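You operate a simulated robot arm through the tools that you are given. There is no shell and no other tool.

The job below is to be done with a simulated robot arm. You get a single attempt, and the scene is never put back.

JOB
Pack the box from the stock tray: pad on top, both flaps shut, tape rubbed down across the seam.

The check looks at the end state, three seconds after you hand in, the way a careful person would. Anything else that was tipped, shoved, dropped, spilled or broken makes it a failure.

ROBOT AND FRAMES
A 7-joint arm with a two-finger parallel gripper, fixed in place. Base frame: the origin is at the foot of the arm, x ahead of it, y to its left, z up; the work surface is at about z = 800. Lengths are in mm, angles in degrees, forces in N, time in s.
Its first joint turns from -166.0 to 166.0 degrees. Payload 4.4 kg.
Tool frame: the origin (TCP) lies between the finger pads and is the grasp point; the fingertips stand 23 mm ahead of it; z points along the fingers, y is the line along which they close. Largest opening 94 mm; finger width 38, thickness 10; the body of the gripper, 54 by 96 mm, starts 39 mm behind the TCP.
Orientation is that of the tool frame in the base frame, as [roll, pitch, yaw] about the fixed x, y, z axes, in that order (R = Rz(yaw) Ry(pitch) Rx(roll)). With the fingers straight down and closing along the base's y, the tool's x points along the base's -x, its y along +y and its z along -z.

CONTROLS
- The arm moves only by the tool play_rows. Its argument "series" is a list of rows, each a list of 7 numbers: the shift along the base's x, y, z in mm, then the turn, a rotation vector about the base's x, y, z in degrees, then the gripper command, from -1 (fully open) to 1 (shut), values between in proportion. In form: [[x, y, z, wx, wy, wz, fingers], ...]. A call has 1 to 20 rows; each row shifts and turns the commanded pose from where the row before left it. Each row takes 0.2 s and may step no farther than 50 mm and 8.6 degrees from the row before; otherwise, or with a gripper value out of range, the whole call is refused. A pose out of reach is approached as far as the arm can. The call stops where the force on the tool passes 40 N (or 10 N more than at its start, if that is more) or the arm is blocked; 0.2 s more then pass. The fingers move at their own pace (about 72 mm/s each) and stop on an object; they squeeze with about 41 N. The grip force told is the motor's: it shows also when the fingers shut on nothing. Time passes only in rows, and 0.2 s behind the last, so rows that do not move let the fingers close. The reply holds the time, the measured pose of the TCP, the force on the tool along the base axes, the opening and the grip force, in the units named above and with some noise, with the torque about the TCP (base axes, N m) and any sound that the robot's microphone picked up.
- Cameras (640 x 400 px; columns grow to the right, rows downward): "scene" is fixed at [50.4, 499.5, 1453.8]; the picture's right is [-0.34, -0.94, 0.00], its down [-0.49, 0.17, -0.86] and it looks along [0.81, -0.29, -0.52] (base axes); focal length 316 px, centre (320, 200). "wrist" rides on the gripper at [86, 16, -75] in the tool frame; the picture's right is [-0.18, 0.98, 0.00], its down [-0.58, -0.11, -0.81] and it looks along [-0.79, -0.15, 0.59] (tool axes); focal length 243 px, centre (320, 200). There is no depth. A picture from a camera that has moved, and an enlarged one, comes with that camera's place and axes in the base frame and with its lens.
- snapshot(camera): a new picture of that camera. The clock stands still meanwhile.
- enlarge(camera, box): a new picture of the part [left, top, right, bottom] of that camera's present view, enlarged. The clock stands still meanwhile.
- hand_in(): hands the job in; it is judged then, once.

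Nothing tells you positions but the pictures and the camera data. Unless the task says otherwise, let go and move clear before handing in.

The tools are called after ">>>" as name(argument=value, ...) on one line, values as JSON. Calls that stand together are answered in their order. play_rows: Moves the arm, as the interface text tells. Its arguments: {"type":"object","properties":{"series":{"type":"array","items":{"type":"array","items":{"type":"number"}}}},"required":["series"]} The other tools are called the same way: snapshot (camera) takes a picture; enlarge (camera, box) takes an enlarged picture of a part of a camera's view; hand_in () hands the job in.

At the start:

```text
time: 0.0
position: [648.0, 523.5, 1295.6]
tool_rot: [-180.0, 0.0, -180.0]
contact_force: [0.1, 1.1, 0.3]
moment: [0.04, 0.03, 0.0]
gripper_width: 94.1
gripper_force: 0.0
```

scene: 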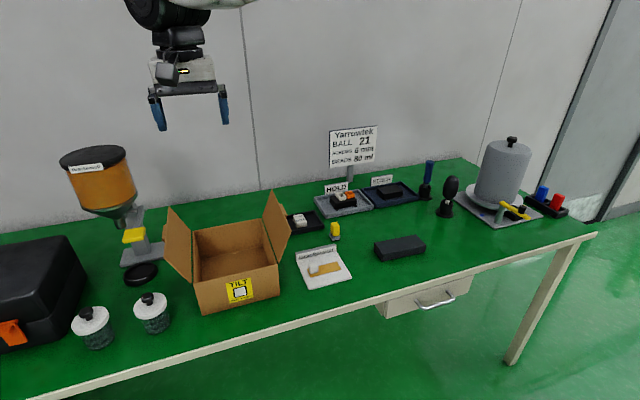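
wrist: 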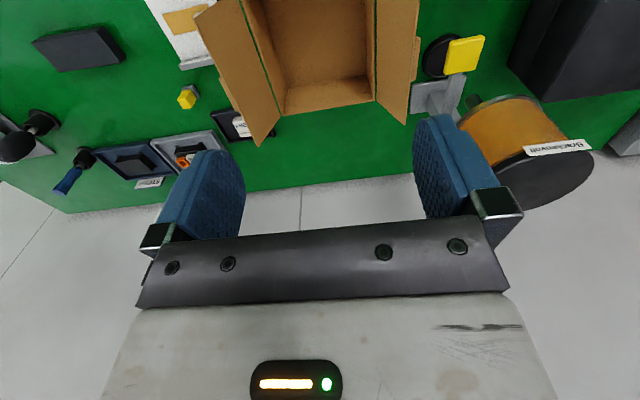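

I see a bench with an open box, several small trays, signs and other items. I'll look closer at each part before I move anything.

>>> enlarge(camera="scene", box=[270, 110, 450, 222])

>>> enlarge(camera="scene", box=[150, 180, 310, 320])

>>> enlarge(camera="scene", box=[270, 200, 450, 312])

>>> enlarge(camera="scene", box=[410, 120, 590, 232])

>>> enlarge(camera="wrist", box=[0, 0, 320, 200])

>>> enlarge(camera="scene", box=[0, 130, 200, 360])

```text
3.56 times, centred on (360, 166) of scene
camera zoom: at [50.4, 499.5, 1453.8], right [-0.34, -0.94, 0.0], down [-0.49, 0.17, -0.86], along [0.81, -0.29, -0.52], focal length 1123 px, centre (178, 321)
```

zoom: 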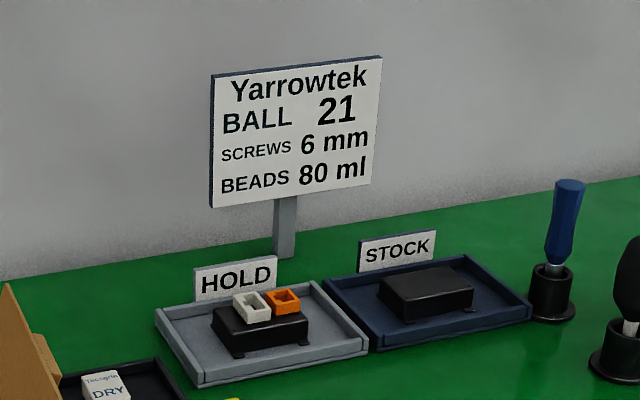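

```text
2.86 times, centred on (230, 250) of scene
camera zoom: at [50.4, 499.5, 1453.8], right [-0.34, -0.94, 0.0], down [-0.49, 0.17, -0.86], along [0.81, -0.29, -0.52], focal length 902 px, centre (577, 57)
```

zoom: 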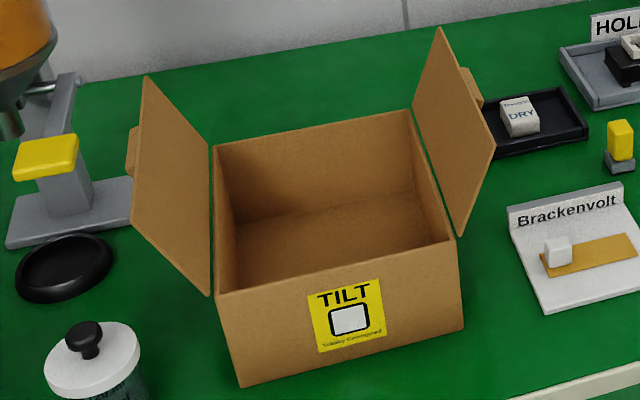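

```text
3.56 times, centred on (360, 256) of scene
camera zoom: at [50.4, 499.5, 1453.8], right [-0.34, -0.94, 0.0], down [-0.49, 0.17, -0.86], along [0.81, -0.29, -0.52], focal length 1123 px, centre (178, 1)
```

zoom: 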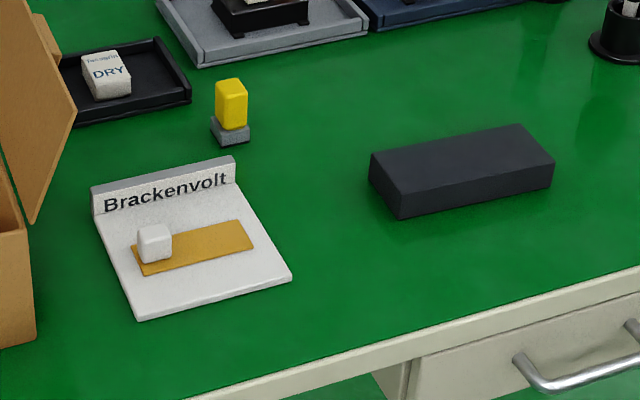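

```text
3.56 times, centred on (500, 176) of scene
camera zoom: at [50.4, 499.5, 1453.8], right [-0.34, -0.94, 0.0], down [-0.49, 0.17, -0.86], along [0.81, -0.29, -0.52], focal length 1123 px, centre (-320, 285)
```

zoom: 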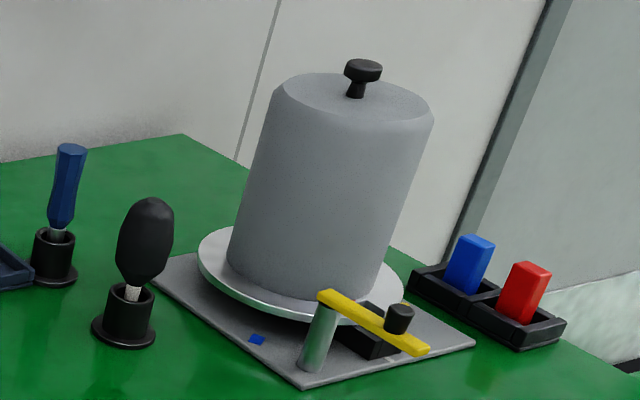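

```text
2.00 times, centred on (160, 100) of wrist
camera zoom: at [561.8, 540.2, 1368.1], right [0.18, 0.98, 0.0], down [0.58, -0.11, 0.81], along [0.79, -0.15, -0.59], focal length 485 px, centre (640, 400)
```

zoom: 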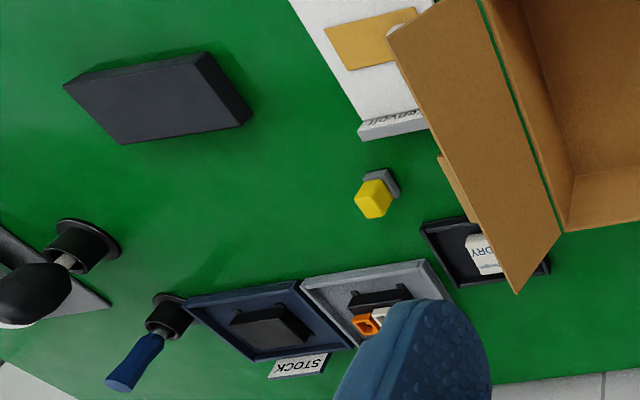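

```text
1.74 times, centred on (100, 245) of scene
camera zoom: at [50.4, 499.5, 1453.8], right [-0.34, -0.94, 0.0], down [-0.49, 0.17, -0.86], along [0.81, -0.29, -0.52], focal length 549 px, centre (703, 122)
```

zoom: 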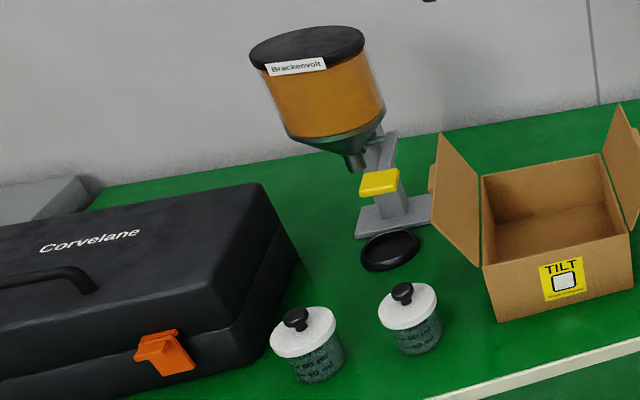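

The box stands at about x 643–851, y 400–598, with its rim near z 912. The dark block I take for the pad is near (688, 6), and the stock device is near (995, -145). I'll move high over the trays for a closer look with the wrist camera.

>>> play_rows(series=[[-4, -46, -11, 0, 0, 0, -1], [-4, -46, -11, 0, 0, 0, -1], [-4, -46, -11, 0, 0, 0, -1], [-4, -46, -11, 0, 0, 0, -1], [-4, -46, -11, 0, 0, 0, -1], [-4, -46, -11, 0, 0, 0, -1], [-4, -46, -11, 0, 0, 0, -1], [-4, -46, -11, 0, 0, 0, -1], [-4, -46, -11, 0, 0, 0, -1], [-4, -46, -11, 0, 0, 0, -1], [-4, -46, -11, 0, 0, 0, -1], [-4, -46, -11, 0, 0, 0, -1], [0, 0, 0, 0, 0, 0, -1]])

>>> snapshot(camera="wrist")

>>> snapshot(camera="scene")

```text
time: 2.8
position: [598.6, -30.7, 1164.5]
tool_rot: [-179.9, 0.0, -179.9]
contact_force: [-0.1, -0.1, 0.4]
moment: [-0.02, 0.0, -0.04]
gripper_width: 93.9
gripper_force: 0.0
```

```text
taken
camera wrist: at [512.8, -13.1, 1237.7], right [0.18, 0.98, 0.0], down [0.58, -0.11, 0.81], along [0.79, -0.15, -0.59], focal length 243 px, centre (320, 200)
```

wrist: 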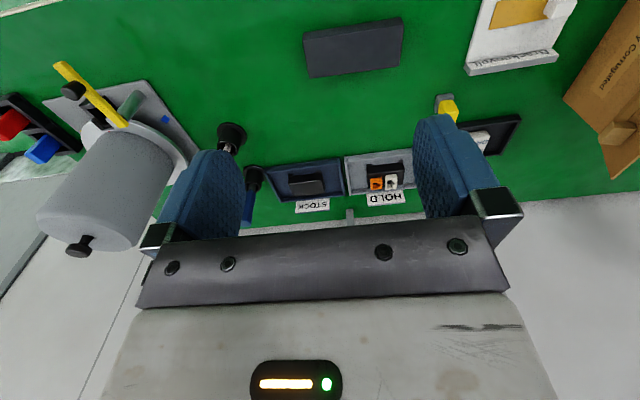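

```text
taken
```

scene: 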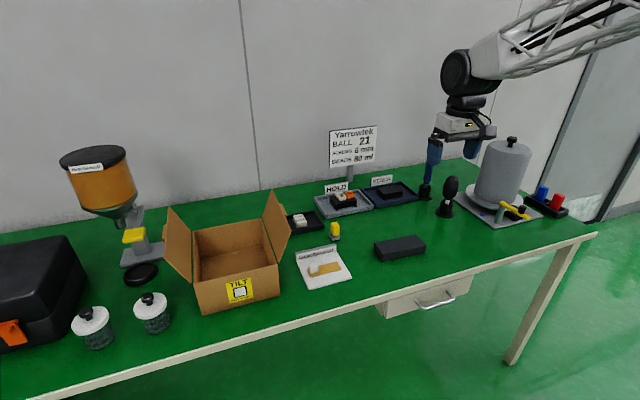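

The wrist view shows both trays, the pad and the tape card. I'll enlarge the parts that matter.

>>> enlarge(camera="wrist", box=[230, 130, 430, 250])

>>> enlarge(camera="wrist", box=[400, 0, 640, 180])

>>> enlarge(camera="wrist", box=[270, 0, 430, 100])

>>> enlarge(camera="scene", box=[400, 30, 640, 190])

```text
3.20 times, centred on (330, 190) of wrist
camera zoom: at [512.8, -13.1, 1237.7], right [0.18, 0.98, 0.0], down [0.58, -0.11, 0.81], along [0.79, -0.15, -0.59], focal length 776 px, centre (288, 232)
```

zoom: 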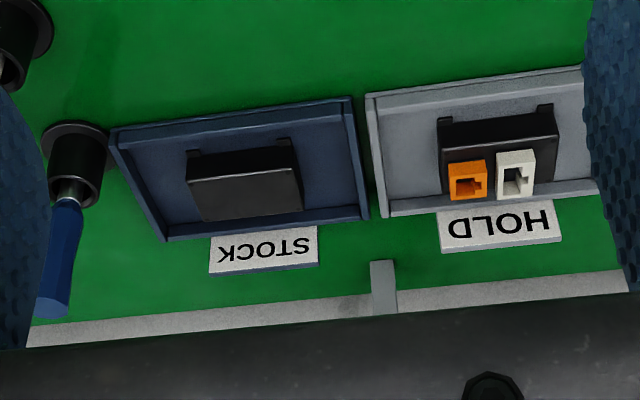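

```text
2.22 times, centred on (520, 90) of wrist
camera zoom: at [512.8, -13.1, 1237.7], right [0.18, 0.98, 0.0], down [0.58, -0.11, 0.81], along [0.79, -0.15, -0.59], focal length 539 px, centre (-124, 444)
```

zoom: 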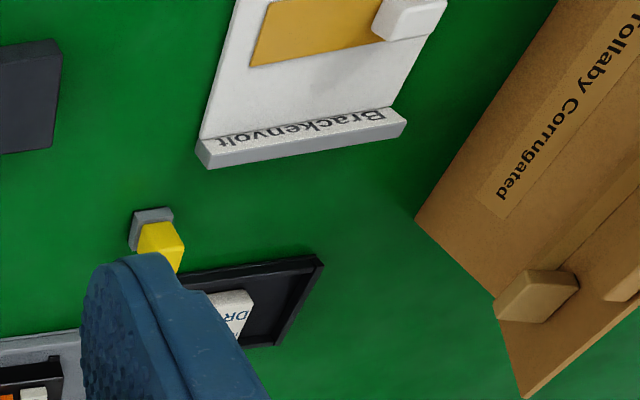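

```text
4.00 times, centred on (350, 50) of wrist
camera zoom: at [512.8, -13.1, 1237.7], right [0.18, 0.98, 0.0], down [0.58, -0.11, 0.81], along [0.79, -0.15, -0.59], focal length 970 px, centre (200, 800)
```

zoom: 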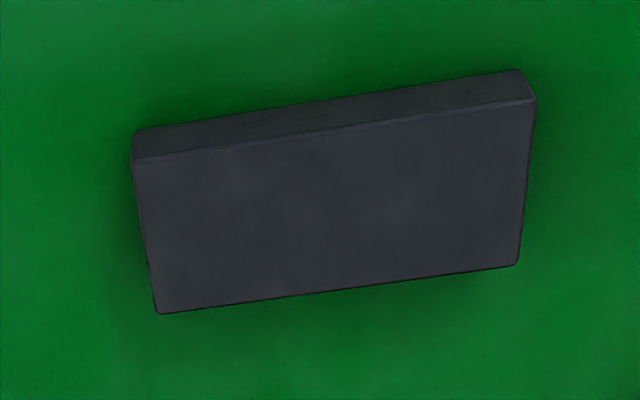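

```text
2.50 times, centred on (520, 110) of scene
camera zoom: at [50.4, 499.5, 1453.8], right [-0.34, -0.94, 0.0], down [-0.49, 0.17, -0.86], along [0.81, -0.29, -0.52], focal length 790 px, centre (-180, 425)
```

zoom: 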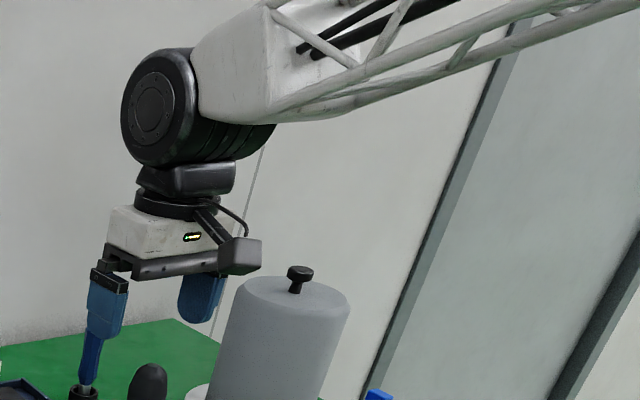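

The stock device is about 54 mm in x by 90 mm in y, centred near (996, -138), which is right at the edge of reach. I'll approach above it, stay high, and see how far the arm gets.

>>> play_rows(series=[[40, -10.7, -22, 0, 0, 0, -1], [40, -10.7, -22, 0, 0, 0, -1], [40, -10.7, -22, 0, 0, 0, -1], [40, -10.7, -22, 0, 0, 0, -1], [40, -10.7, -22, 0, 0, 0, -1], [40, -10.7, -22, 0, 0, 0, -1], [40, -10.7, -22, 0, 0, 0, -1], [40, -10.7, -22, 0, 0, 0, -1], [30, -10.7, -20, 0, 0, 0, -1], [0, 0, 0, 0, 0, 0, -1]])

>>> snapshot(camera="wrist")

>>> snapshot(camera="scene")

```text
time: 5.0
position: [946.7, -124.3, 963.6]
tool_rot: [180.0, 0.0, 180.0]
contact_force: [0.1, 0.5, -0.1]
moment: [-0.02, -0.01, 0.01]
gripper_width: 93.9
gripper_force: 0.0
```

```text
taken
camera wrist: at [861.6, -108.0, 1038.3], right [0.18, 0.98, 0.0], down [0.58, -0.11, 0.81], along [0.79, -0.15, -0.59], focal length 243 px, centre (320, 200)
```

wrist: 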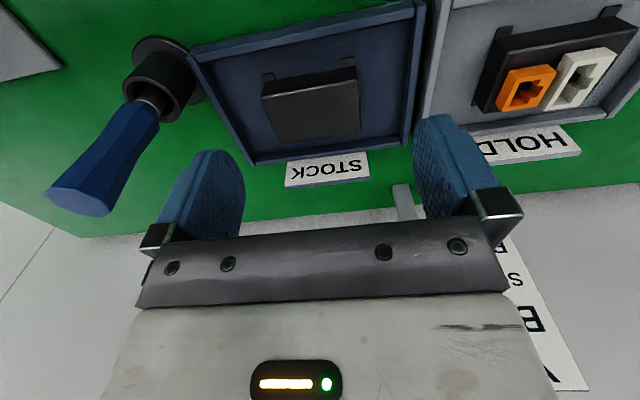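

```text
taken
```

scene: 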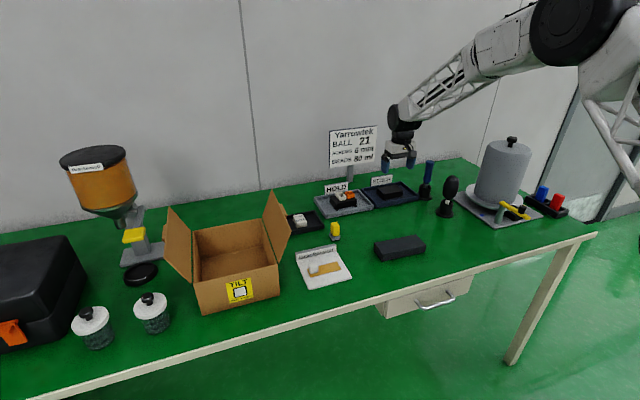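

The view is clear from here. I'll enlarge the stock device to measure it precisely.

>>> enlarge(camera="wrist", box=[180, 0, 430, 200])

>>> enlarge(camera="scene", box=[360, 110, 460, 220])

```text
2.00 times, centred on (305, 100) of wrist
camera zoom: at [861.6, -108.0, 1038.3], right [0.18, 0.98, 0.0], down [0.58, -0.11, 0.81], along [0.79, -0.15, -0.59], focal length 485 px, centre (350, 400)
```

zoom: 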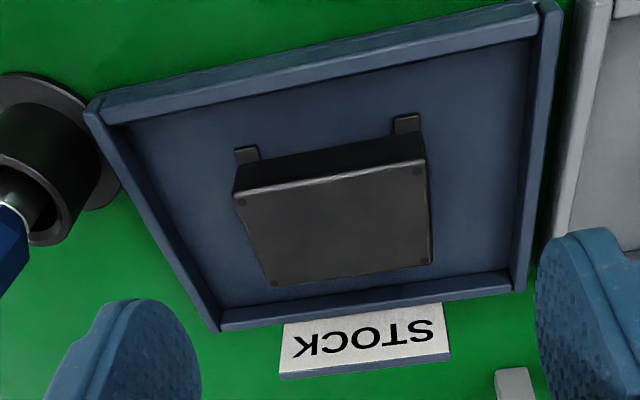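

```text
3.64 times, centred on (410, 165) of scene
camera zoom: at [50.4, 499.5, 1453.8], right [-0.34, -0.94, 0.0], down [-0.49, 0.17, -0.86], along [0.81, -0.29, -0.52], focal length 1148 px, centre (-7, 327)
```

zoom: 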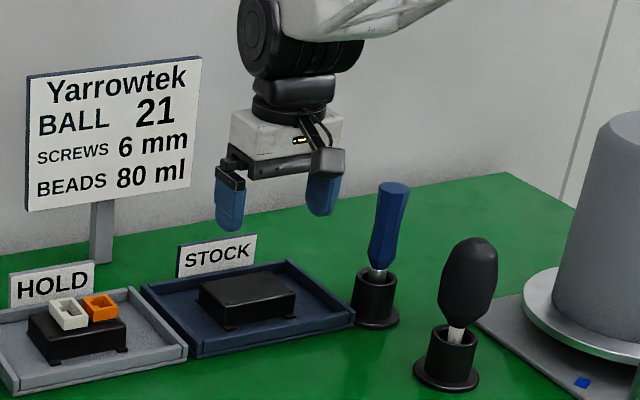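

The device measures about 86 mm in y by 54 mm in x, centred near (998, -138.5) with its top near z 835. I'll test the reach above it before I go down.

>>> play_rows(series=[[26, -7, -15, 0, 0, 0, -1], [25, -7, -30, 0, 0, 0, -1], [0, 0, -30, 0, 0, 0, -1], [0, 0, -14, 0, 0, 0, -1], [0, 0, 0, 0, 0, 0, -1]])

>>> snapshot(camera="wrist")

>>> enlarge(camera="scene", box=[360, 110, 460, 220])

```text
time: 6.2
position: [999.6, -138.0, 875.9]
tool_rot: [-179.9, 0.0, 180.0]
contact_force: [-0.3, 0.1, -0.4]
moment: [-0.01, 0.0, 0.03]
gripper_width: 93.9
gripper_force: 0.0
```

```text
taken
camera wrist: at [913.0, -122.5, 950.3], right [0.18, 0.98, 0.0], down [0.58, -0.11, 0.81], along [0.79, -0.15, -0.59], focal length 243 px, centre (320, 200)
```

wrist: 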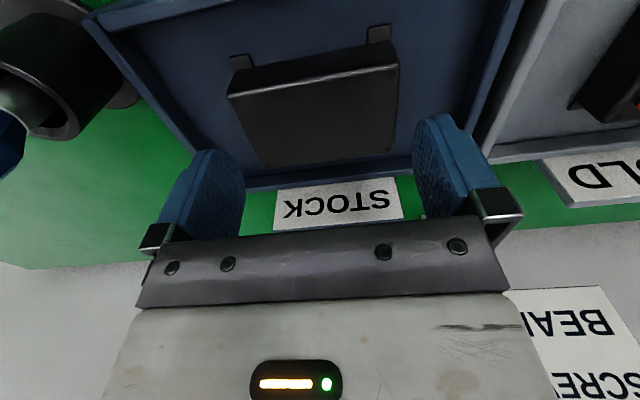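

```text
3.64 times, centred on (410, 165) of scene
camera zoom: at [50.4, 499.5, 1453.8], right [-0.34, -0.94, 0.0], down [-0.49, 0.17, -0.86], along [0.81, -0.29, -0.52], focal length 1148 px, centre (-7, 327)
```

zoom: 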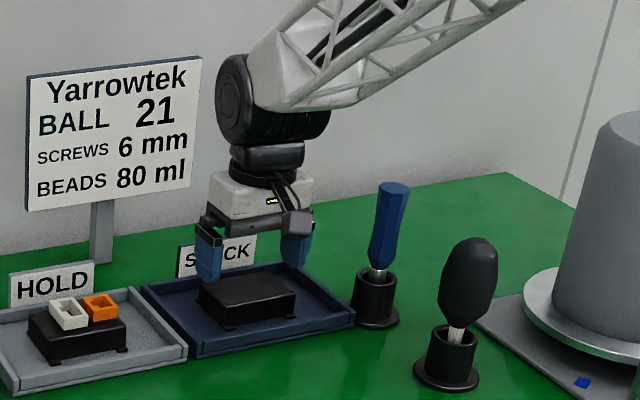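

The arm reaches the spot with the tool vertical. The device centre is about 1.3 mm to the -y side of the tool, so I'll shift by that, lower a little and check the alignment.

>>> play_rows(series=[[1, -1.3, -9, 0, 0, 0, -1], [0, 0, -9, 0, 0, 0, -1], [0, 0, 0, 0, 0, 0, -1]])

>>> enlarge(camera="wrist", box=[140, 0, 500, 225])

>>> enlarge(camera="scene", box=[370, 150, 430, 210])

```text
time: 7.0
position: [999.7, -140.0, 858.8]
tool_rot: [-180.0, 0.0, 180.0]
contact_force: [0.3, 0.1, -0.2]
moment: [0.02, -0.01, 0.0]
gripper_width: 94.0
gripper_force: 0.2
```

```text
1.78 times, centred on (320, 112) of wrist
camera zoom: at [914.5, -123.8, 931.9], right [0.18, 0.98, 0.0], down [0.58, -0.11, 0.81], along [0.79, -0.15, -0.59], focal length 431 px, centre (320, 356)
```

zoom: 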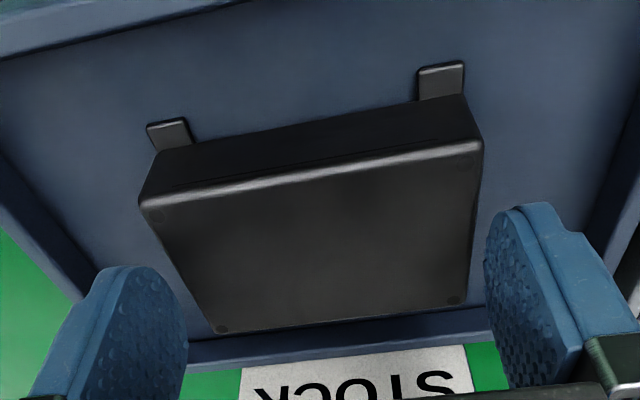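

```text
6.67 times, centred on (400, 180) of scene
camera zoom: at [50.4, 499.5, 1453.8], right [-0.34, -0.94, 0.0], down [-0.49, 0.17, -0.86], along [0.81, -0.29, -0.52], focal length 2105 px, centre (-213, 333)
```

zoom: 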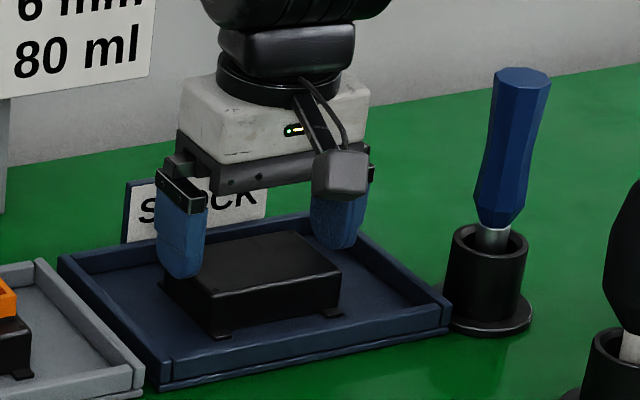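

The alignment looks good, with a few millimetres clear on each side. I'll lower so the fingers straddle the device.

>>> play_rows(series=[[0, 0.5, -5, 0, 0, 0, -1], [0, 0, -5, 0, 0, 0, -1], [0, 0, -5, 0, 0, 0, -1], [0, 0, -5, 0, 0, 0, -1], [0, 0, -3, 0, 0, 0, -1], [0, 0, 0, 0, 0, 0, -1]])

>>> enlarge(camera="wrist", box=[140, 0, 500, 225])

>>> enlarge(camera="scene", box=[370, 150, 430, 210])

```text
time: 8.4
position: [1001.9, -139.4, 835.2]
tool_rot: [-179.9, 0.1, 179.9]
contact_force: [0.5, -0.7, 0.1]
moment: [0.02, -0.01, -0.01]
gripper_width: 94.2
gripper_force: 0.0
```

```text
1.78 times, centred on (320, 112) of wrist
camera zoom: at [915.4, -123.4, 909.5], right [0.18, 0.98, 0.0], down [0.58, -0.11, 0.81], along [0.79, -0.15, -0.59], focal length 431 px, centre (320, 356)
```

zoom: 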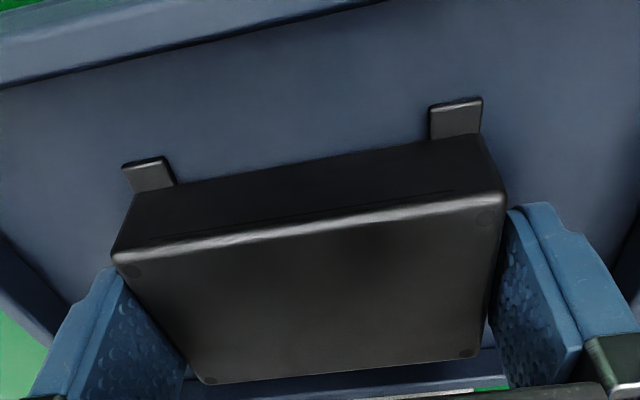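

```text
6.67 times, centred on (400, 180) of scene
camera zoom: at [50.4, 499.5, 1453.8], right [-0.34, -0.94, 0.0], down [-0.49, 0.17, -0.86], along [0.81, -0.29, -0.52], focal length 2105 px, centre (-213, 333)
```

zoom: 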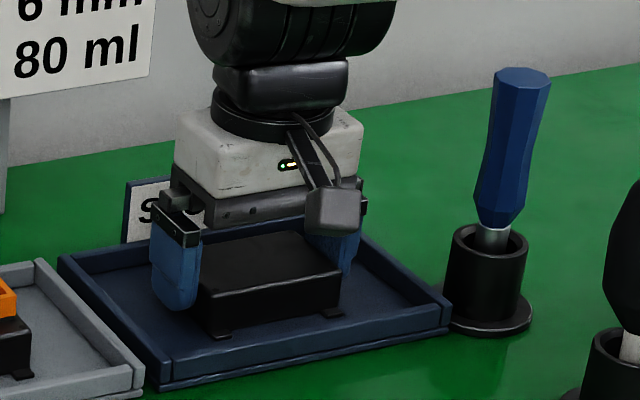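

Both fingers straddle the device without touching it. I'll close the grip.

>>> play_rows(series=[[0, 0, 0, 0, 0, 0, -0.8], [0, 0, 0, 0, 0, 0, 0], [0, 0, 0, 0, 0, 0, 1], [0, 0, 0, 0, 0, 0, 1]])

>>> enlarge(camera="wrist", box=[140, 0, 500, 225])

```text
time: 9.4
position: [1001.5, -139.6, 836.3]
tool_rot: [-180.0, 0.0, 180.0]
contact_force: [-0.6, 0.3, 1.7]
moment: [0.1, 0.01, 0.01]
gripper_width: 89.9
gripper_force: 40.7
```

```text
1.78 times, centred on (320, 112) of wrist
camera zoom: at [915.4, -123.4, 909.4], right [0.18, 0.98, 0.0], down [0.58, -0.11, 0.81], along [0.79, -0.15, -0.59], focal length 431 px, centre (320, 356)
```

zoom: 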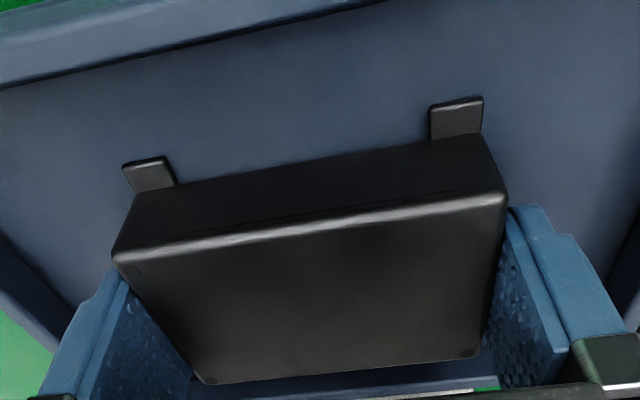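

It's gripped at 90 mm wide. I'll lift it straight up and check the hold.

>>> play_rows(series=[[0, 0, 5, 0, 0, 0, 1], [0, 0, 10, 0, 0, 0, 1], [0, 0, 20, 0, 0, 0, 1], [0, 0, 30, 0, 0, 0, 1], [0, 0, 40, 0, 0, 0, 1], [0, 0, 0, 0, 0, 0, 1]])

>>> snapshot(camera="wrist")

>>> enlarge(camera="scene", box=[350, 110, 450, 220])

```text
time: 10.8
position: [1003.5, -139.1, 941.1]
tool_rot: [-180.0, 0.0, -179.9]
contact_force: [-0.3, -0.4, -1.6]
moment: [0.01, 0.0, -0.02]
gripper_width: 89.6
gripper_force: 41.3
```

```text
taken
camera wrist: at [917.1, -122.5, 1015.8], right [0.18, 0.98, 0.0], down [0.58, -0.11, 0.81], along [0.79, -0.15, -0.59], focal length 243 px, centre (320, 200)
```

wrist: 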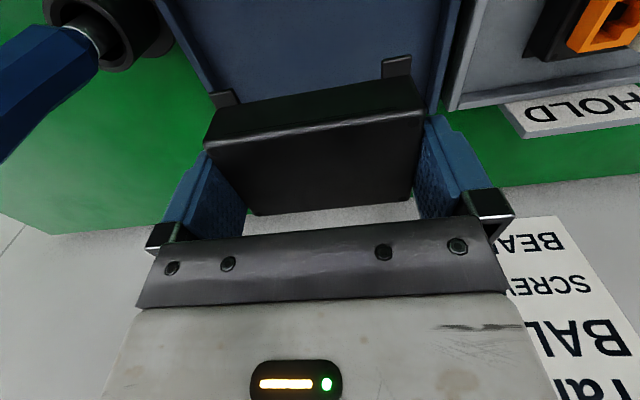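

```text
3.64 times, centred on (400, 165) of scene
camera zoom: at [50.4, 499.5, 1453.8], right [-0.34, -0.94, 0.0], down [-0.49, 0.17, -0.86], along [0.81, -0.29, -0.52], focal length 1148 px, centre (29, 327)
```

zoom: 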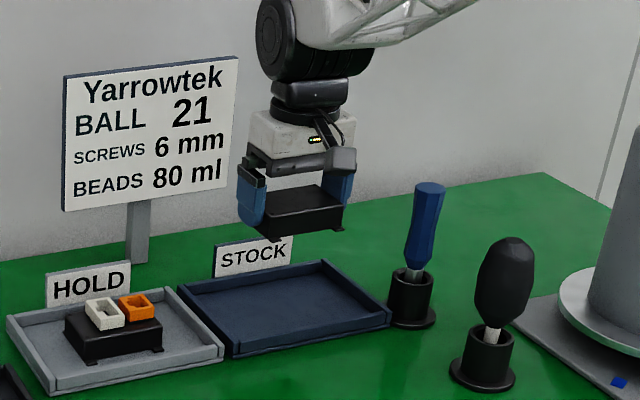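

The device is lifted cleanly and the tray is empty. I'll carry it high over to the box, aiming for x≈782 so the camera body clears the front wall.

>>> play_rows(series=[[-40, 0, 25, 0, 0, 0, 1], [-40, 0, 25, 0, 0, 0, 1], [-40, 0, 25, 0, 0, 0, 1], [-40, 0, 25, 0, 0, 0, 1], [-40, 0, 25, 0, 0, 0, 1], [-1.6, 45.6, 2.5, 0, 0, 0, 1], [-1.6, 45.6, 2.5, 0, 0, 0, 1], [-1.6, 45.6, 2.5, 0, 0, 0, 1], [-1.6, 45.6, 2.5, 0, 0, 0, 1], [-1.6, 45.6, 2.5, 0, 0, 0, 1], [-1.6, 45.6, 2.5, 0, 0, 0, 1], [-1.6, 45.6, 2.5, 0, 0, 0, 1], [-1.6, 45.6, 2.5, 0, 0, 0, 1], [-1.6, 45.6, 2.5, 0, 0, 0, 1], [-1.6, 45.6, 2.5, 0, 0, 0, 1], [-1.6, 45.6, 2.5, 0, 0, 0, 1], [-1.6, 45.6, 2.5, 0, 0, 0, 1], [-1.6, 45.6, 2.5, 0, 0, 0, 1], [-1.6, 45.6, 2.5, 0, 0, 0, 1], [0, 0, 0, 0, 0, 0, 1]])

>>> snapshot(camera="wrist")

>>> snapshot(camera="scene")

```text
time: 15.0
position: [778.3, 500.6, 1099.7]
tool_rot: [180.0, 0.0, 180.0]
contact_force: [-0.4, 0.1, -1.1]
moment: [0.02, 0.02, -0.01]
gripper_width: 90.0
gripper_force: 40.9
```

```text
taken
camera wrist: at [691.9, 516.2, 1173.3], right [0.18, 0.98, 0.0], down [0.58, -0.11, 0.81], along [0.79, -0.15, -0.59], focal length 243 px, centre (320, 200)
```

wrist: 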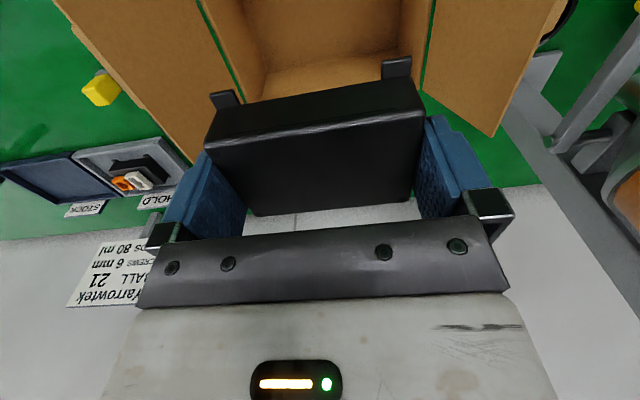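

```text
taken
```

scene: 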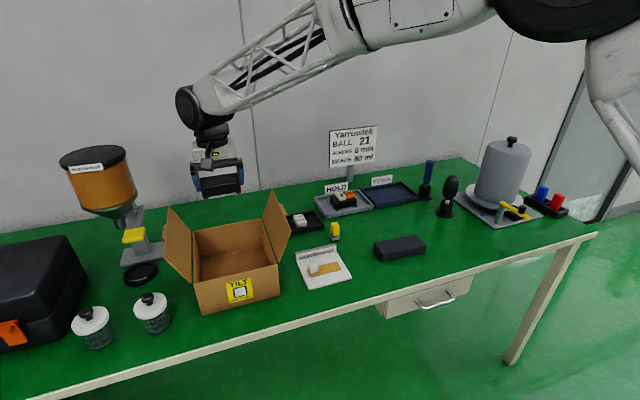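

The device is centred above the box. I'll lower it part way and check the clearance to the flaps.

>>> play_rows(series=[[0.5, -0.5, -35, 0, 0, 0, 1], [0, 0, -35, 0, 0, 0, 1], [0, 0, -35, 0, 0, 0, 1], [0, 0, -25, 0, 0, 0, 1], [0, 0, 0, 0, 0, 0, 1]])

>>> snapshot(camera="wrist")

>>> enlarge(camera="scene", box=[100, 60, 340, 320])

```text
time: 16.2
position: [779.8, 498.6, 971.0]
tool_rot: [-180.0, -0.1, 179.9]
contact_force: [0.3, 0.3, -1.9]
moment: [0.0, -0.01, -0.01]
gripper_width: 89.6
gripper_force: 40.6
```

```text
taken
camera wrist: at [693.5, 515.1, 1045.9], right [0.18, 0.98, 0.0], down [0.58, -0.11, 0.81], along [0.79, -0.15, -0.59], focal length 243 px, centre (320, 200)
```

wrist: 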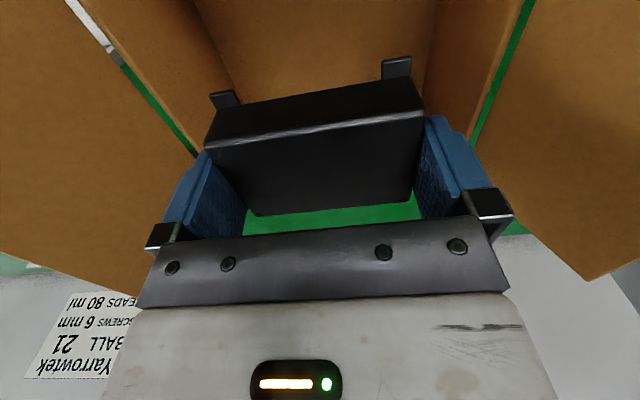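

```text
1.54 times, centred on (220, 190) of scene
camera zoom: at [50.4, 499.5, 1453.8], right [-0.34, -0.94, 0.0], down [-0.49, 0.17, -0.86], along [0.81, -0.29, -0.52], focal length 486 px, centre (474, 215)
```

zoom: 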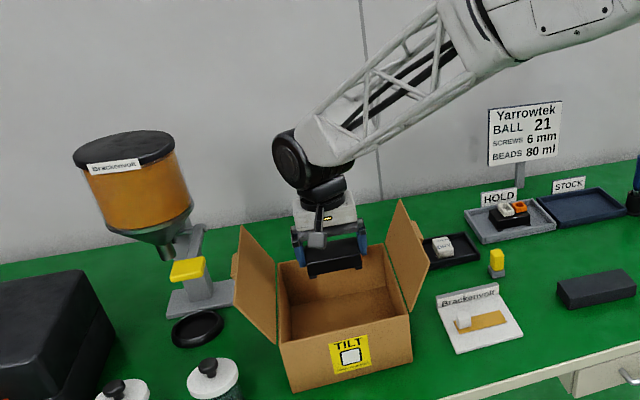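

Clearance is good, so I'll keep lowering into the box and slow down near the floor.

>>> play_rows(series=[[1, 0, -30, 0, 0, 0, 1], [1, 0, -30, 0, 0, 0, 1], [0, 0, -30, 0, 0, 0, 1], [0, 0, -20, 0, 0, 0, 1], [0, 0, -10, 0, 0, 0, 1], [0, 0, -5, 0, 0, 0, 1], [0, 0, 0, 0, 0, 0, 1]])

>>> snapshot(camera="wrist")

>>> enlarge(camera="scene", box=[100, 60, 340, 320])

```text
time: 17.8
position: [783.1, 499.5, 845.4]
tool_rot: [179.9, 0.0, -180.0]
contact_force: [-0.1, -0.1, -1.7]
moment: [-0.02, 0.02, -0.01]
gripper_width: 89.6
gripper_force: 41.1
```

```text
taken
camera wrist: at [696.7, 515.2, 919.0], right [0.18, 0.98, 0.0], down [0.58, -0.11, 0.81], along [0.79, -0.15, -0.59], focal length 243 px, centre (320, 200)
```

wrist: 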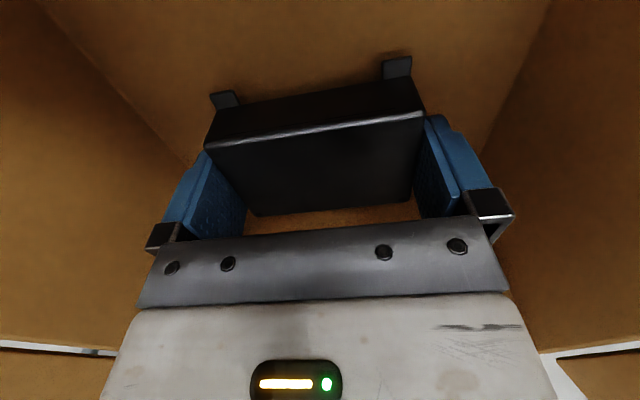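

```text
1.54 times, centred on (220, 190) of scene
camera zoom: at [50.4, 499.5, 1453.8], right [-0.34, -0.94, 0.0], down [-0.49, 0.17, -0.86], along [0.81, -0.29, -0.52], focal length 486 px, centre (474, 215)
```

zoom: 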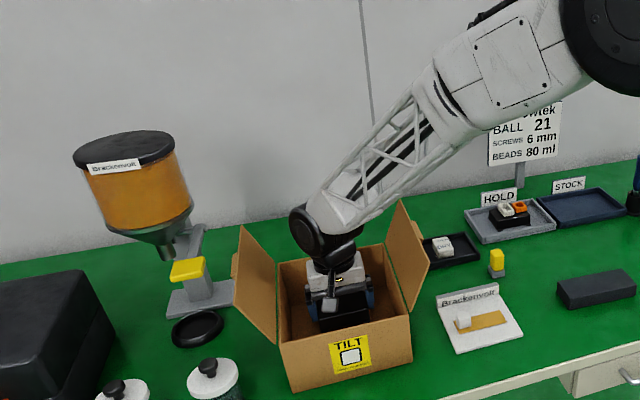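

Now I'll take slow steps down to the box floor and watch the force.

>>> play_rows(series=[[0, 0, -2, 0, 0, 0, 1], [0, 0, -2, 0, 0, 0, 1], [0, 0, -2, 0, 0, 0, 1], [0, 0, 0, 0, 0, 0, 1]])

>>> play_rows(series=[[0, 0, -1, 0, 0, 0, 1], [0, 0, -1, 0, 0, 0, 1], [0, 0, 0, 0, 0, 0, 1]])

```text
time: 18.8
position: [782.4, 497.6, 840.6]
tool_rot: [179.9, 0.0, -180.0]
contact_force: [-0.3, 0.0, -0.9]
moment: [-0.02, -0.02, 0.01]
gripper_width: 89.6
gripper_force: 41.8
```

```text
time: 19.6
position: [782.8, 498.0, 837.5]
tool_rot: [180.0, 0.0, -180.0]
contact_force: [0.4, 1.1, -0.7]
moment: [0.01, 0.02, -0.01]
gripper_width: 89.5
gripper_force: 41.3
```

No contact yet, so I'll continue in 1 mm steps.

>>> play_rows(series=[[0, 0, -1, 0, 0, 0, 1], [0, 0, -1, 0, 0, 0, 1], [0, 0, 0, 0, 0, 0, 1]])

>>> play_rows(series=[[0, 0, -1, 0, 0, 0, 1], [0, 0, -1, 0, 0, 0, 1], [0, 0, 0, 0, 0, 0, 1]])

```text
time: 20.4
position: [782.0, 498.3, 836.2]
tool_rot: [-180.0, 0.0, -179.9]
contact_force: [0.6, 0.3, -1.4]
moment: [-0.02, 0.0, 0.0]
gripper_width: 89.4
gripper_force: 40.7
```

```text
time: 21.2
position: [782.9, 499.1, 835.2]
tool_rot: [-179.9, -0.1, 179.9]
contact_force: [-0.4, -1.3, 0.1]
moment: [-0.07, 0.06, 0.03]
gripper_width: 89.5
gripper_force: 41.4
```

The weight on the tool seems to be going away. I'll go one more step to confirm.

>>> play_rows(series=[[0, 0, -1, 0, 0, 0, 1], [0, 0, 0, 0, 0, 0, 1]])

>>> enlarge(camera="wrist", box=[140, 0, 500, 225])

```text
time: 21.8
position: [782.3, 498.2, 834.0]
tool_rot: [-180.0, 0.0, -180.0]
contact_force: [-2.5, -3.4, 13.5]
moment: [-0.49, 0.62, 0.1]
gripper_width: 89.8
gripper_force: 41.1
```

```text
1.78 times, centred on (320, 112) of wrist
camera zoom: at [696.2, 515.4, 908.2], right [0.18, 0.98, 0.0], down [0.58, -0.11, 0.81], along [0.79, -0.15, -0.59], focal length 431 px, centre (320, 356)
```

zoom: 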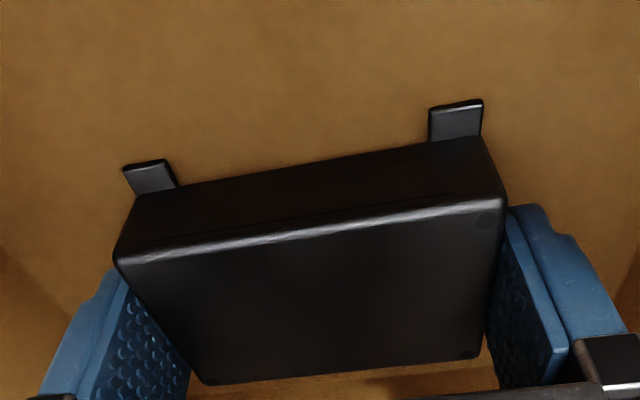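

The device is on the floor of the box. I'll ease off a little, open the fingers and rise straight up.

>>> play_rows(series=[[0, 0, 0.7, 0, 0, 0, 1], [0, 0, 0, 0, 0, 0, -1], [0, 0, 0, 0, 0, 0, -1], [0, 0, 0, 0, 0, 0, -1]])

>>> play_rows(series=[[0, 0, 4, 0, 0, 0, -1], [0, 0, 8, 0, 0, 0, -1], [0, 0, 12, 0, 0, 0, -1], [0, 0, 20, 0, 0, 0, -1], [0, 0, 40, 0, 0, 0, -1], [0, 0, 45, 0, 0, 0, -1], [0, 0, 45, 0, 0, 0, -1], [0, 0, 45, 0, 0, 0, -1], [0, 0, 0, 0, 0, 0, -1]])

>>> snapshot(camera="wrist")

>>> enlarge(camera="scene", box=[150, 150, 350, 320])

```text
time: 22.8
position: [782.0, 499.5, 832.9]
tool_rot: [-180.0, 0.0, 180.0]
contact_force: [-0.6, 0.7, 0.6]
moment: [0.0, 0.02, 0.01]
gripper_width: 94.0
gripper_force: 0.1
```

```text
time: 24.8
position: [781.3, 499.4, 1054.0]
tool_rot: [-179.9, 0.0, 179.9]
contact_force: [-0.1, -0.2, -0.2]
moment: [-0.01, 0.02, 0.02]
gripper_width: 94.1
gripper_force: 0.1
```

```text
taken
camera wrist: at [695.5, 515.4, 1127.5], right [0.18, 0.98, 0.0], down [0.58, -0.11, 0.81], along [0.79, -0.15, -0.59], focal length 243 px, centre (320, 200)
```

wrist: 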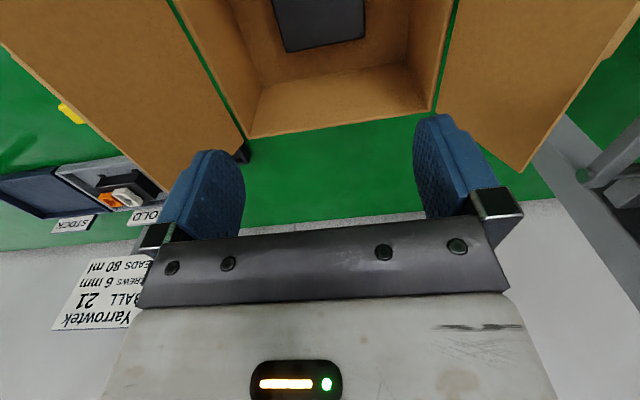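

```text
2.35 times, centred on (250, 235) of scene
camera zoom: at [50.4, 499.5, 1453.8], right [-0.34, -0.94, 0.0], down [-0.49, 0.17, -0.86], along [0.81, -0.29, -0.52], focal length 743 px, centre (485, 118)
```

zoom: 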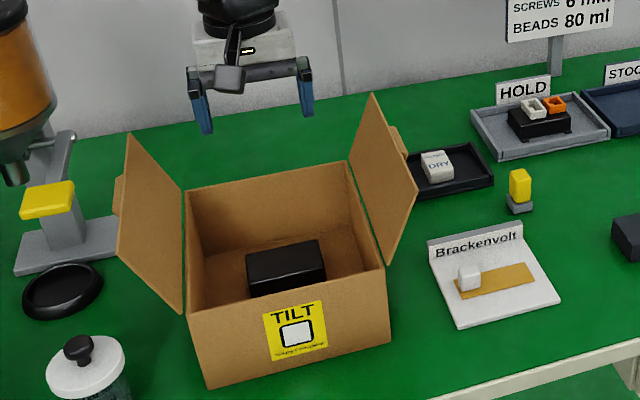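

The device is in the box, and the tilt indicator looks undisturbed. Next I'll rise, turn the gripper about 87° so it closes across the pad's short side, and go above the pad.

>>> play_rows(series=[[0, 0, 45, 0, 0, 0, -1], [-8.2, -42.5, 0, 0, 0, 7.94, -1], [-8.2, -42.5, 0, 0, 0, 7.94, -1], [-8.2, -42.5, 0, 0, 0, 7.94, -1], [-8.2, -42.5, 0, 0, 0, 7.94, -1], [-8.2, -42.5, 0, 0, 0, 7.94, -1], [-8.2, -42.5, 0, 0, 0, 7.94, -1], [-8.2, -42.5, 0, 0, 0, 7.94, -1], [-8.2, -42.5, 0, 0, 0, 7.94, -1], [-8.2, -42.5, 0, 0, 0, 7.94, -1], [-8.2, -42.5, 0, 0, 0, 7.94, -1], [-8.2, -42.5, 0, 0, 0, 7.94, -1], [0, 0, -45, 0, 0, 0, -1], [0, 0, -45, 0, 0, 0, -1], [0, 0, -45, 0, 0, 0, -1], [0, 0, 0, 0, 0, 0, -1]])

>>> snapshot(camera="wrist")

>>> snapshot(camera="scene")

```text
time: 28.2
position: [692.2, 29.5, 962.2]
tool_rot: [180.0, -0.1, -92.7]
contact_force: [-1.0, -0.3, 0.2]
moment: [0.03, 0.02, 0.01]
gripper_width: 94.1
gripper_force: 0.0
```

```text
taken
camera wrist: at [671.8, -54.6, 1036.1], right [-0.97, 0.23, 0.0], down [0.14, 0.58, 0.81], along [0.19, 0.78, -0.59], focal length 243 px, centre (320, 200)
```

wrist: 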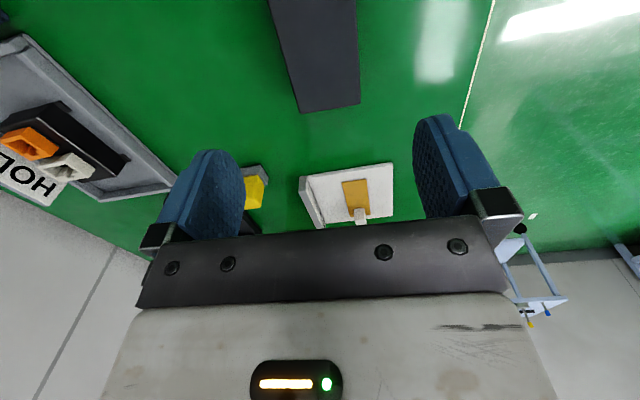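

```text
taken
```

scene: 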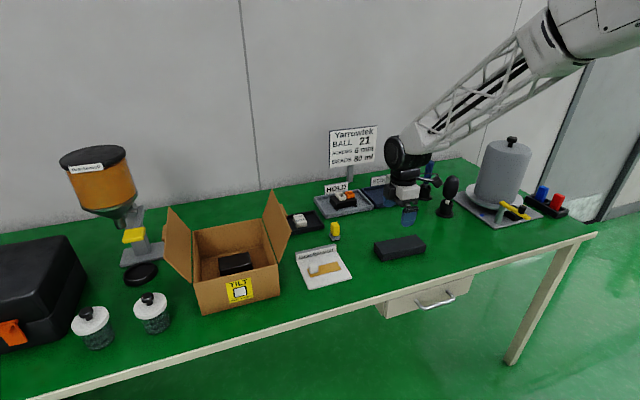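

The pad lies between the fingers as planned, rotated about 3°. I'll lower to it.

>>> play_rows(series=[[0, 0, -40, 0, 0, 0, -1], [0, 0, -40, 0, 0, 0, -1], [0, 0, -30, 0, 0, 0, -1], [0, 0, -12, 0, 0, 0, -1], [0, 0, -8, 0, 0, 0, -1], [0, 0, 0, 0, 0, 0, -1]])

>>> snapshot(camera="wrist")

>>> enlarge(camera="scene", box=[350, 190, 450, 280])

```text
time: 29.6
position: [691.4, 30.8, 833.1]
tool_rot: [179.9, 0.0, -92.7]
contact_force: [0.4, 0.3, -0.1]
moment: [-0.02, -0.01, 0.04]
gripper_width: 93.9
gripper_force: 0.1
```

```text
taken
camera wrist: at [671.9, -54.5, 907.3], right [-0.97, 0.23, 0.0], down [0.14, 0.58, 0.81], along [0.19, 0.78, -0.59], focal length 243 px, centre (320, 200)
```

wrist: 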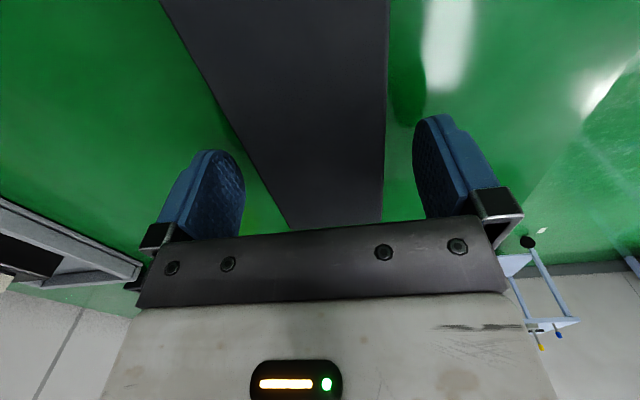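

```text
4.44 times, centred on (400, 235) of scene
camera zoom: at [50.4, 499.5, 1453.8], right [-0.34, -0.94, 0.0], down [-0.49, 0.17, -0.86], along [0.81, -0.29, -0.52], focal length 1404 px, centre (-36, 44)
```

zoom: 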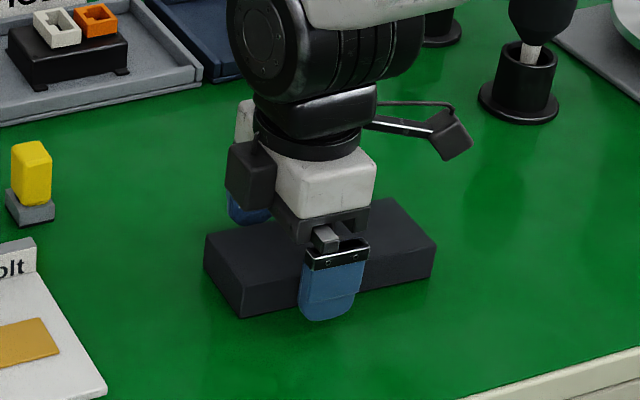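

The fingers straddle the pad, so I'll close on it and lift slightly.

>>> play_rows(series=[[0, 0, 0, 0, 0, 0, 0], [0, 0, 0, 0, 0, 0, 0.6], [0, 0, 0, 0, 0, 0, 1], [0, 0, 0, 0, 0, 0, 1], [0, 0, 0, 0, 0, 0, 1]])

>>> play_rows(series=[[0, 0, 5, 0, 0, 0, 1], [0, 0, 10, 0, 0, 0, 1], [0, 0, 20, 0, 0, 0, 1], [0, 0, 30, 0, 0, 0, 1], [0, 0, 0, 0, 0, 0, 1]])

>>> enlarge(camera="scene", box=[350, 150, 450, 280])

>>> snapshot(camera="wrist")

```text
time: 30.8
position: [692.1, 31.9, 834.2]
tool_rot: [-180.0, 0.0, -92.6]
contact_force: [0.5, -0.1, -0.8]
moment: [0.01, 0.04, -0.01]
gripper_width: 59.1
gripper_force: 40.9
```

```text
time: 32.0
position: [692.0, 30.5, 897.4]
tool_rot: [-179.9, 0.1, -92.8]
contact_force: [1.0, -0.6, 0.0]
moment: [-0.01, 0.0, -0.02]
gripper_width: 59.1
gripper_force: 41.5
```

```text
3.08 times, centred on (400, 215) of scene
camera zoom: at [50.4, 499.5, 1453.8], right [-0.34, -0.94, 0.0], down [-0.49, 0.17, -0.86], along [0.81, -0.29, -0.52], focal length 972 px, centre (74, 154)
```

zoom: 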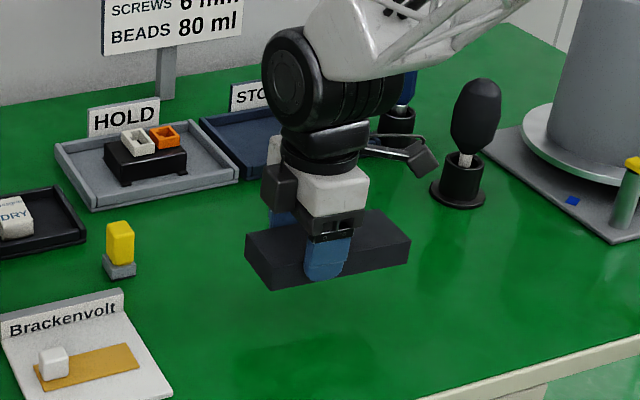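

```text
taken
camera wrist: at [672.3, -54.1, 971.9], right [-0.97, 0.23, 0.0], down [0.14, 0.58, 0.81], along [0.18, 0.78, -0.59], focal length 243 px, centre (320, 200)
```

wrist: 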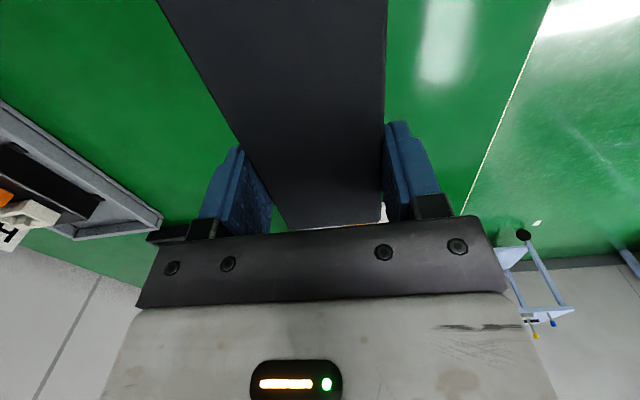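

The pad is held, 59 mm wide and light. I'll carry it up and over to the box, squaring it up by 2.7° on the way.

>>> play_rows(series=[[0, 0, 42, 0, 0, 0, 1], [0, 0, 42, 0, 0, 0, 1], [0, 0, 42, 0, 0, 0, 1], [0, 0, 42, 0, 0, 0, 1], [0, 0, 38, 0, 0, 0, 1], [8.2, 44.8, 0, 0, 0, 0.25, 1], [8.2, 44.8, 0, 0, 0, 0.25, 1], [8.2, 44.8, 0, 0, 0, 0.25, 1], [8.2, 44.8, 0, 0, 0, 0.25, 1], [8.2, 44.8, 0, 0, 0, 0.25, 1], [8.2, 44.8, 0, 0, 0, 0.25, 1], [8.2, 44.8, 0, 0, 0, 0.25, 1], [8.2, 44.8, 0, 0, 0, 0.25, 1], [8.2, 44.8, 0, 0, 0, 0.25, 1], [8.2, 44.8, 0, 0, 0, 0.25, 1], [8.2, 45, 0, 0, 0, 0.2, 1], [0, 0, 0, 0, 0, 0, 1]])

>>> snapshot(camera="wrist")

>>> snapshot(camera="scene")

```text
time: 35.6
position: [783.3, 528.0, 1100.2]
tool_rot: [-180.0, -0.1, -90.1]
contact_force: [0.3, 0.2, -0.2]
moment: [0.03, 0.04, 0.02]
gripper_width: 59.0
gripper_force: 41.3
```

```text
taken
camera wrist: at [767.0, 440.3, 1174.8], right [-0.98, 0.18, 0.0], down [0.11, 0.58, 0.81], along [0.15, 0.79, -0.59], focal length 243 px, centre (320, 200)
```

wrist: 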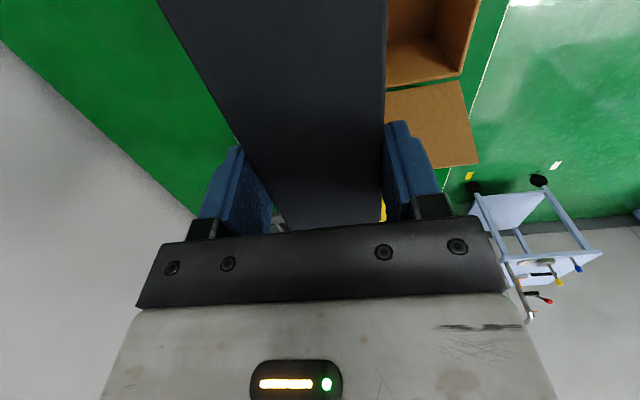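

```text
taken
```

scene: 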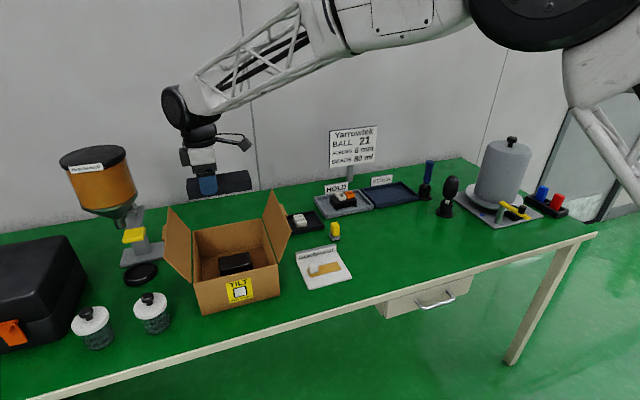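

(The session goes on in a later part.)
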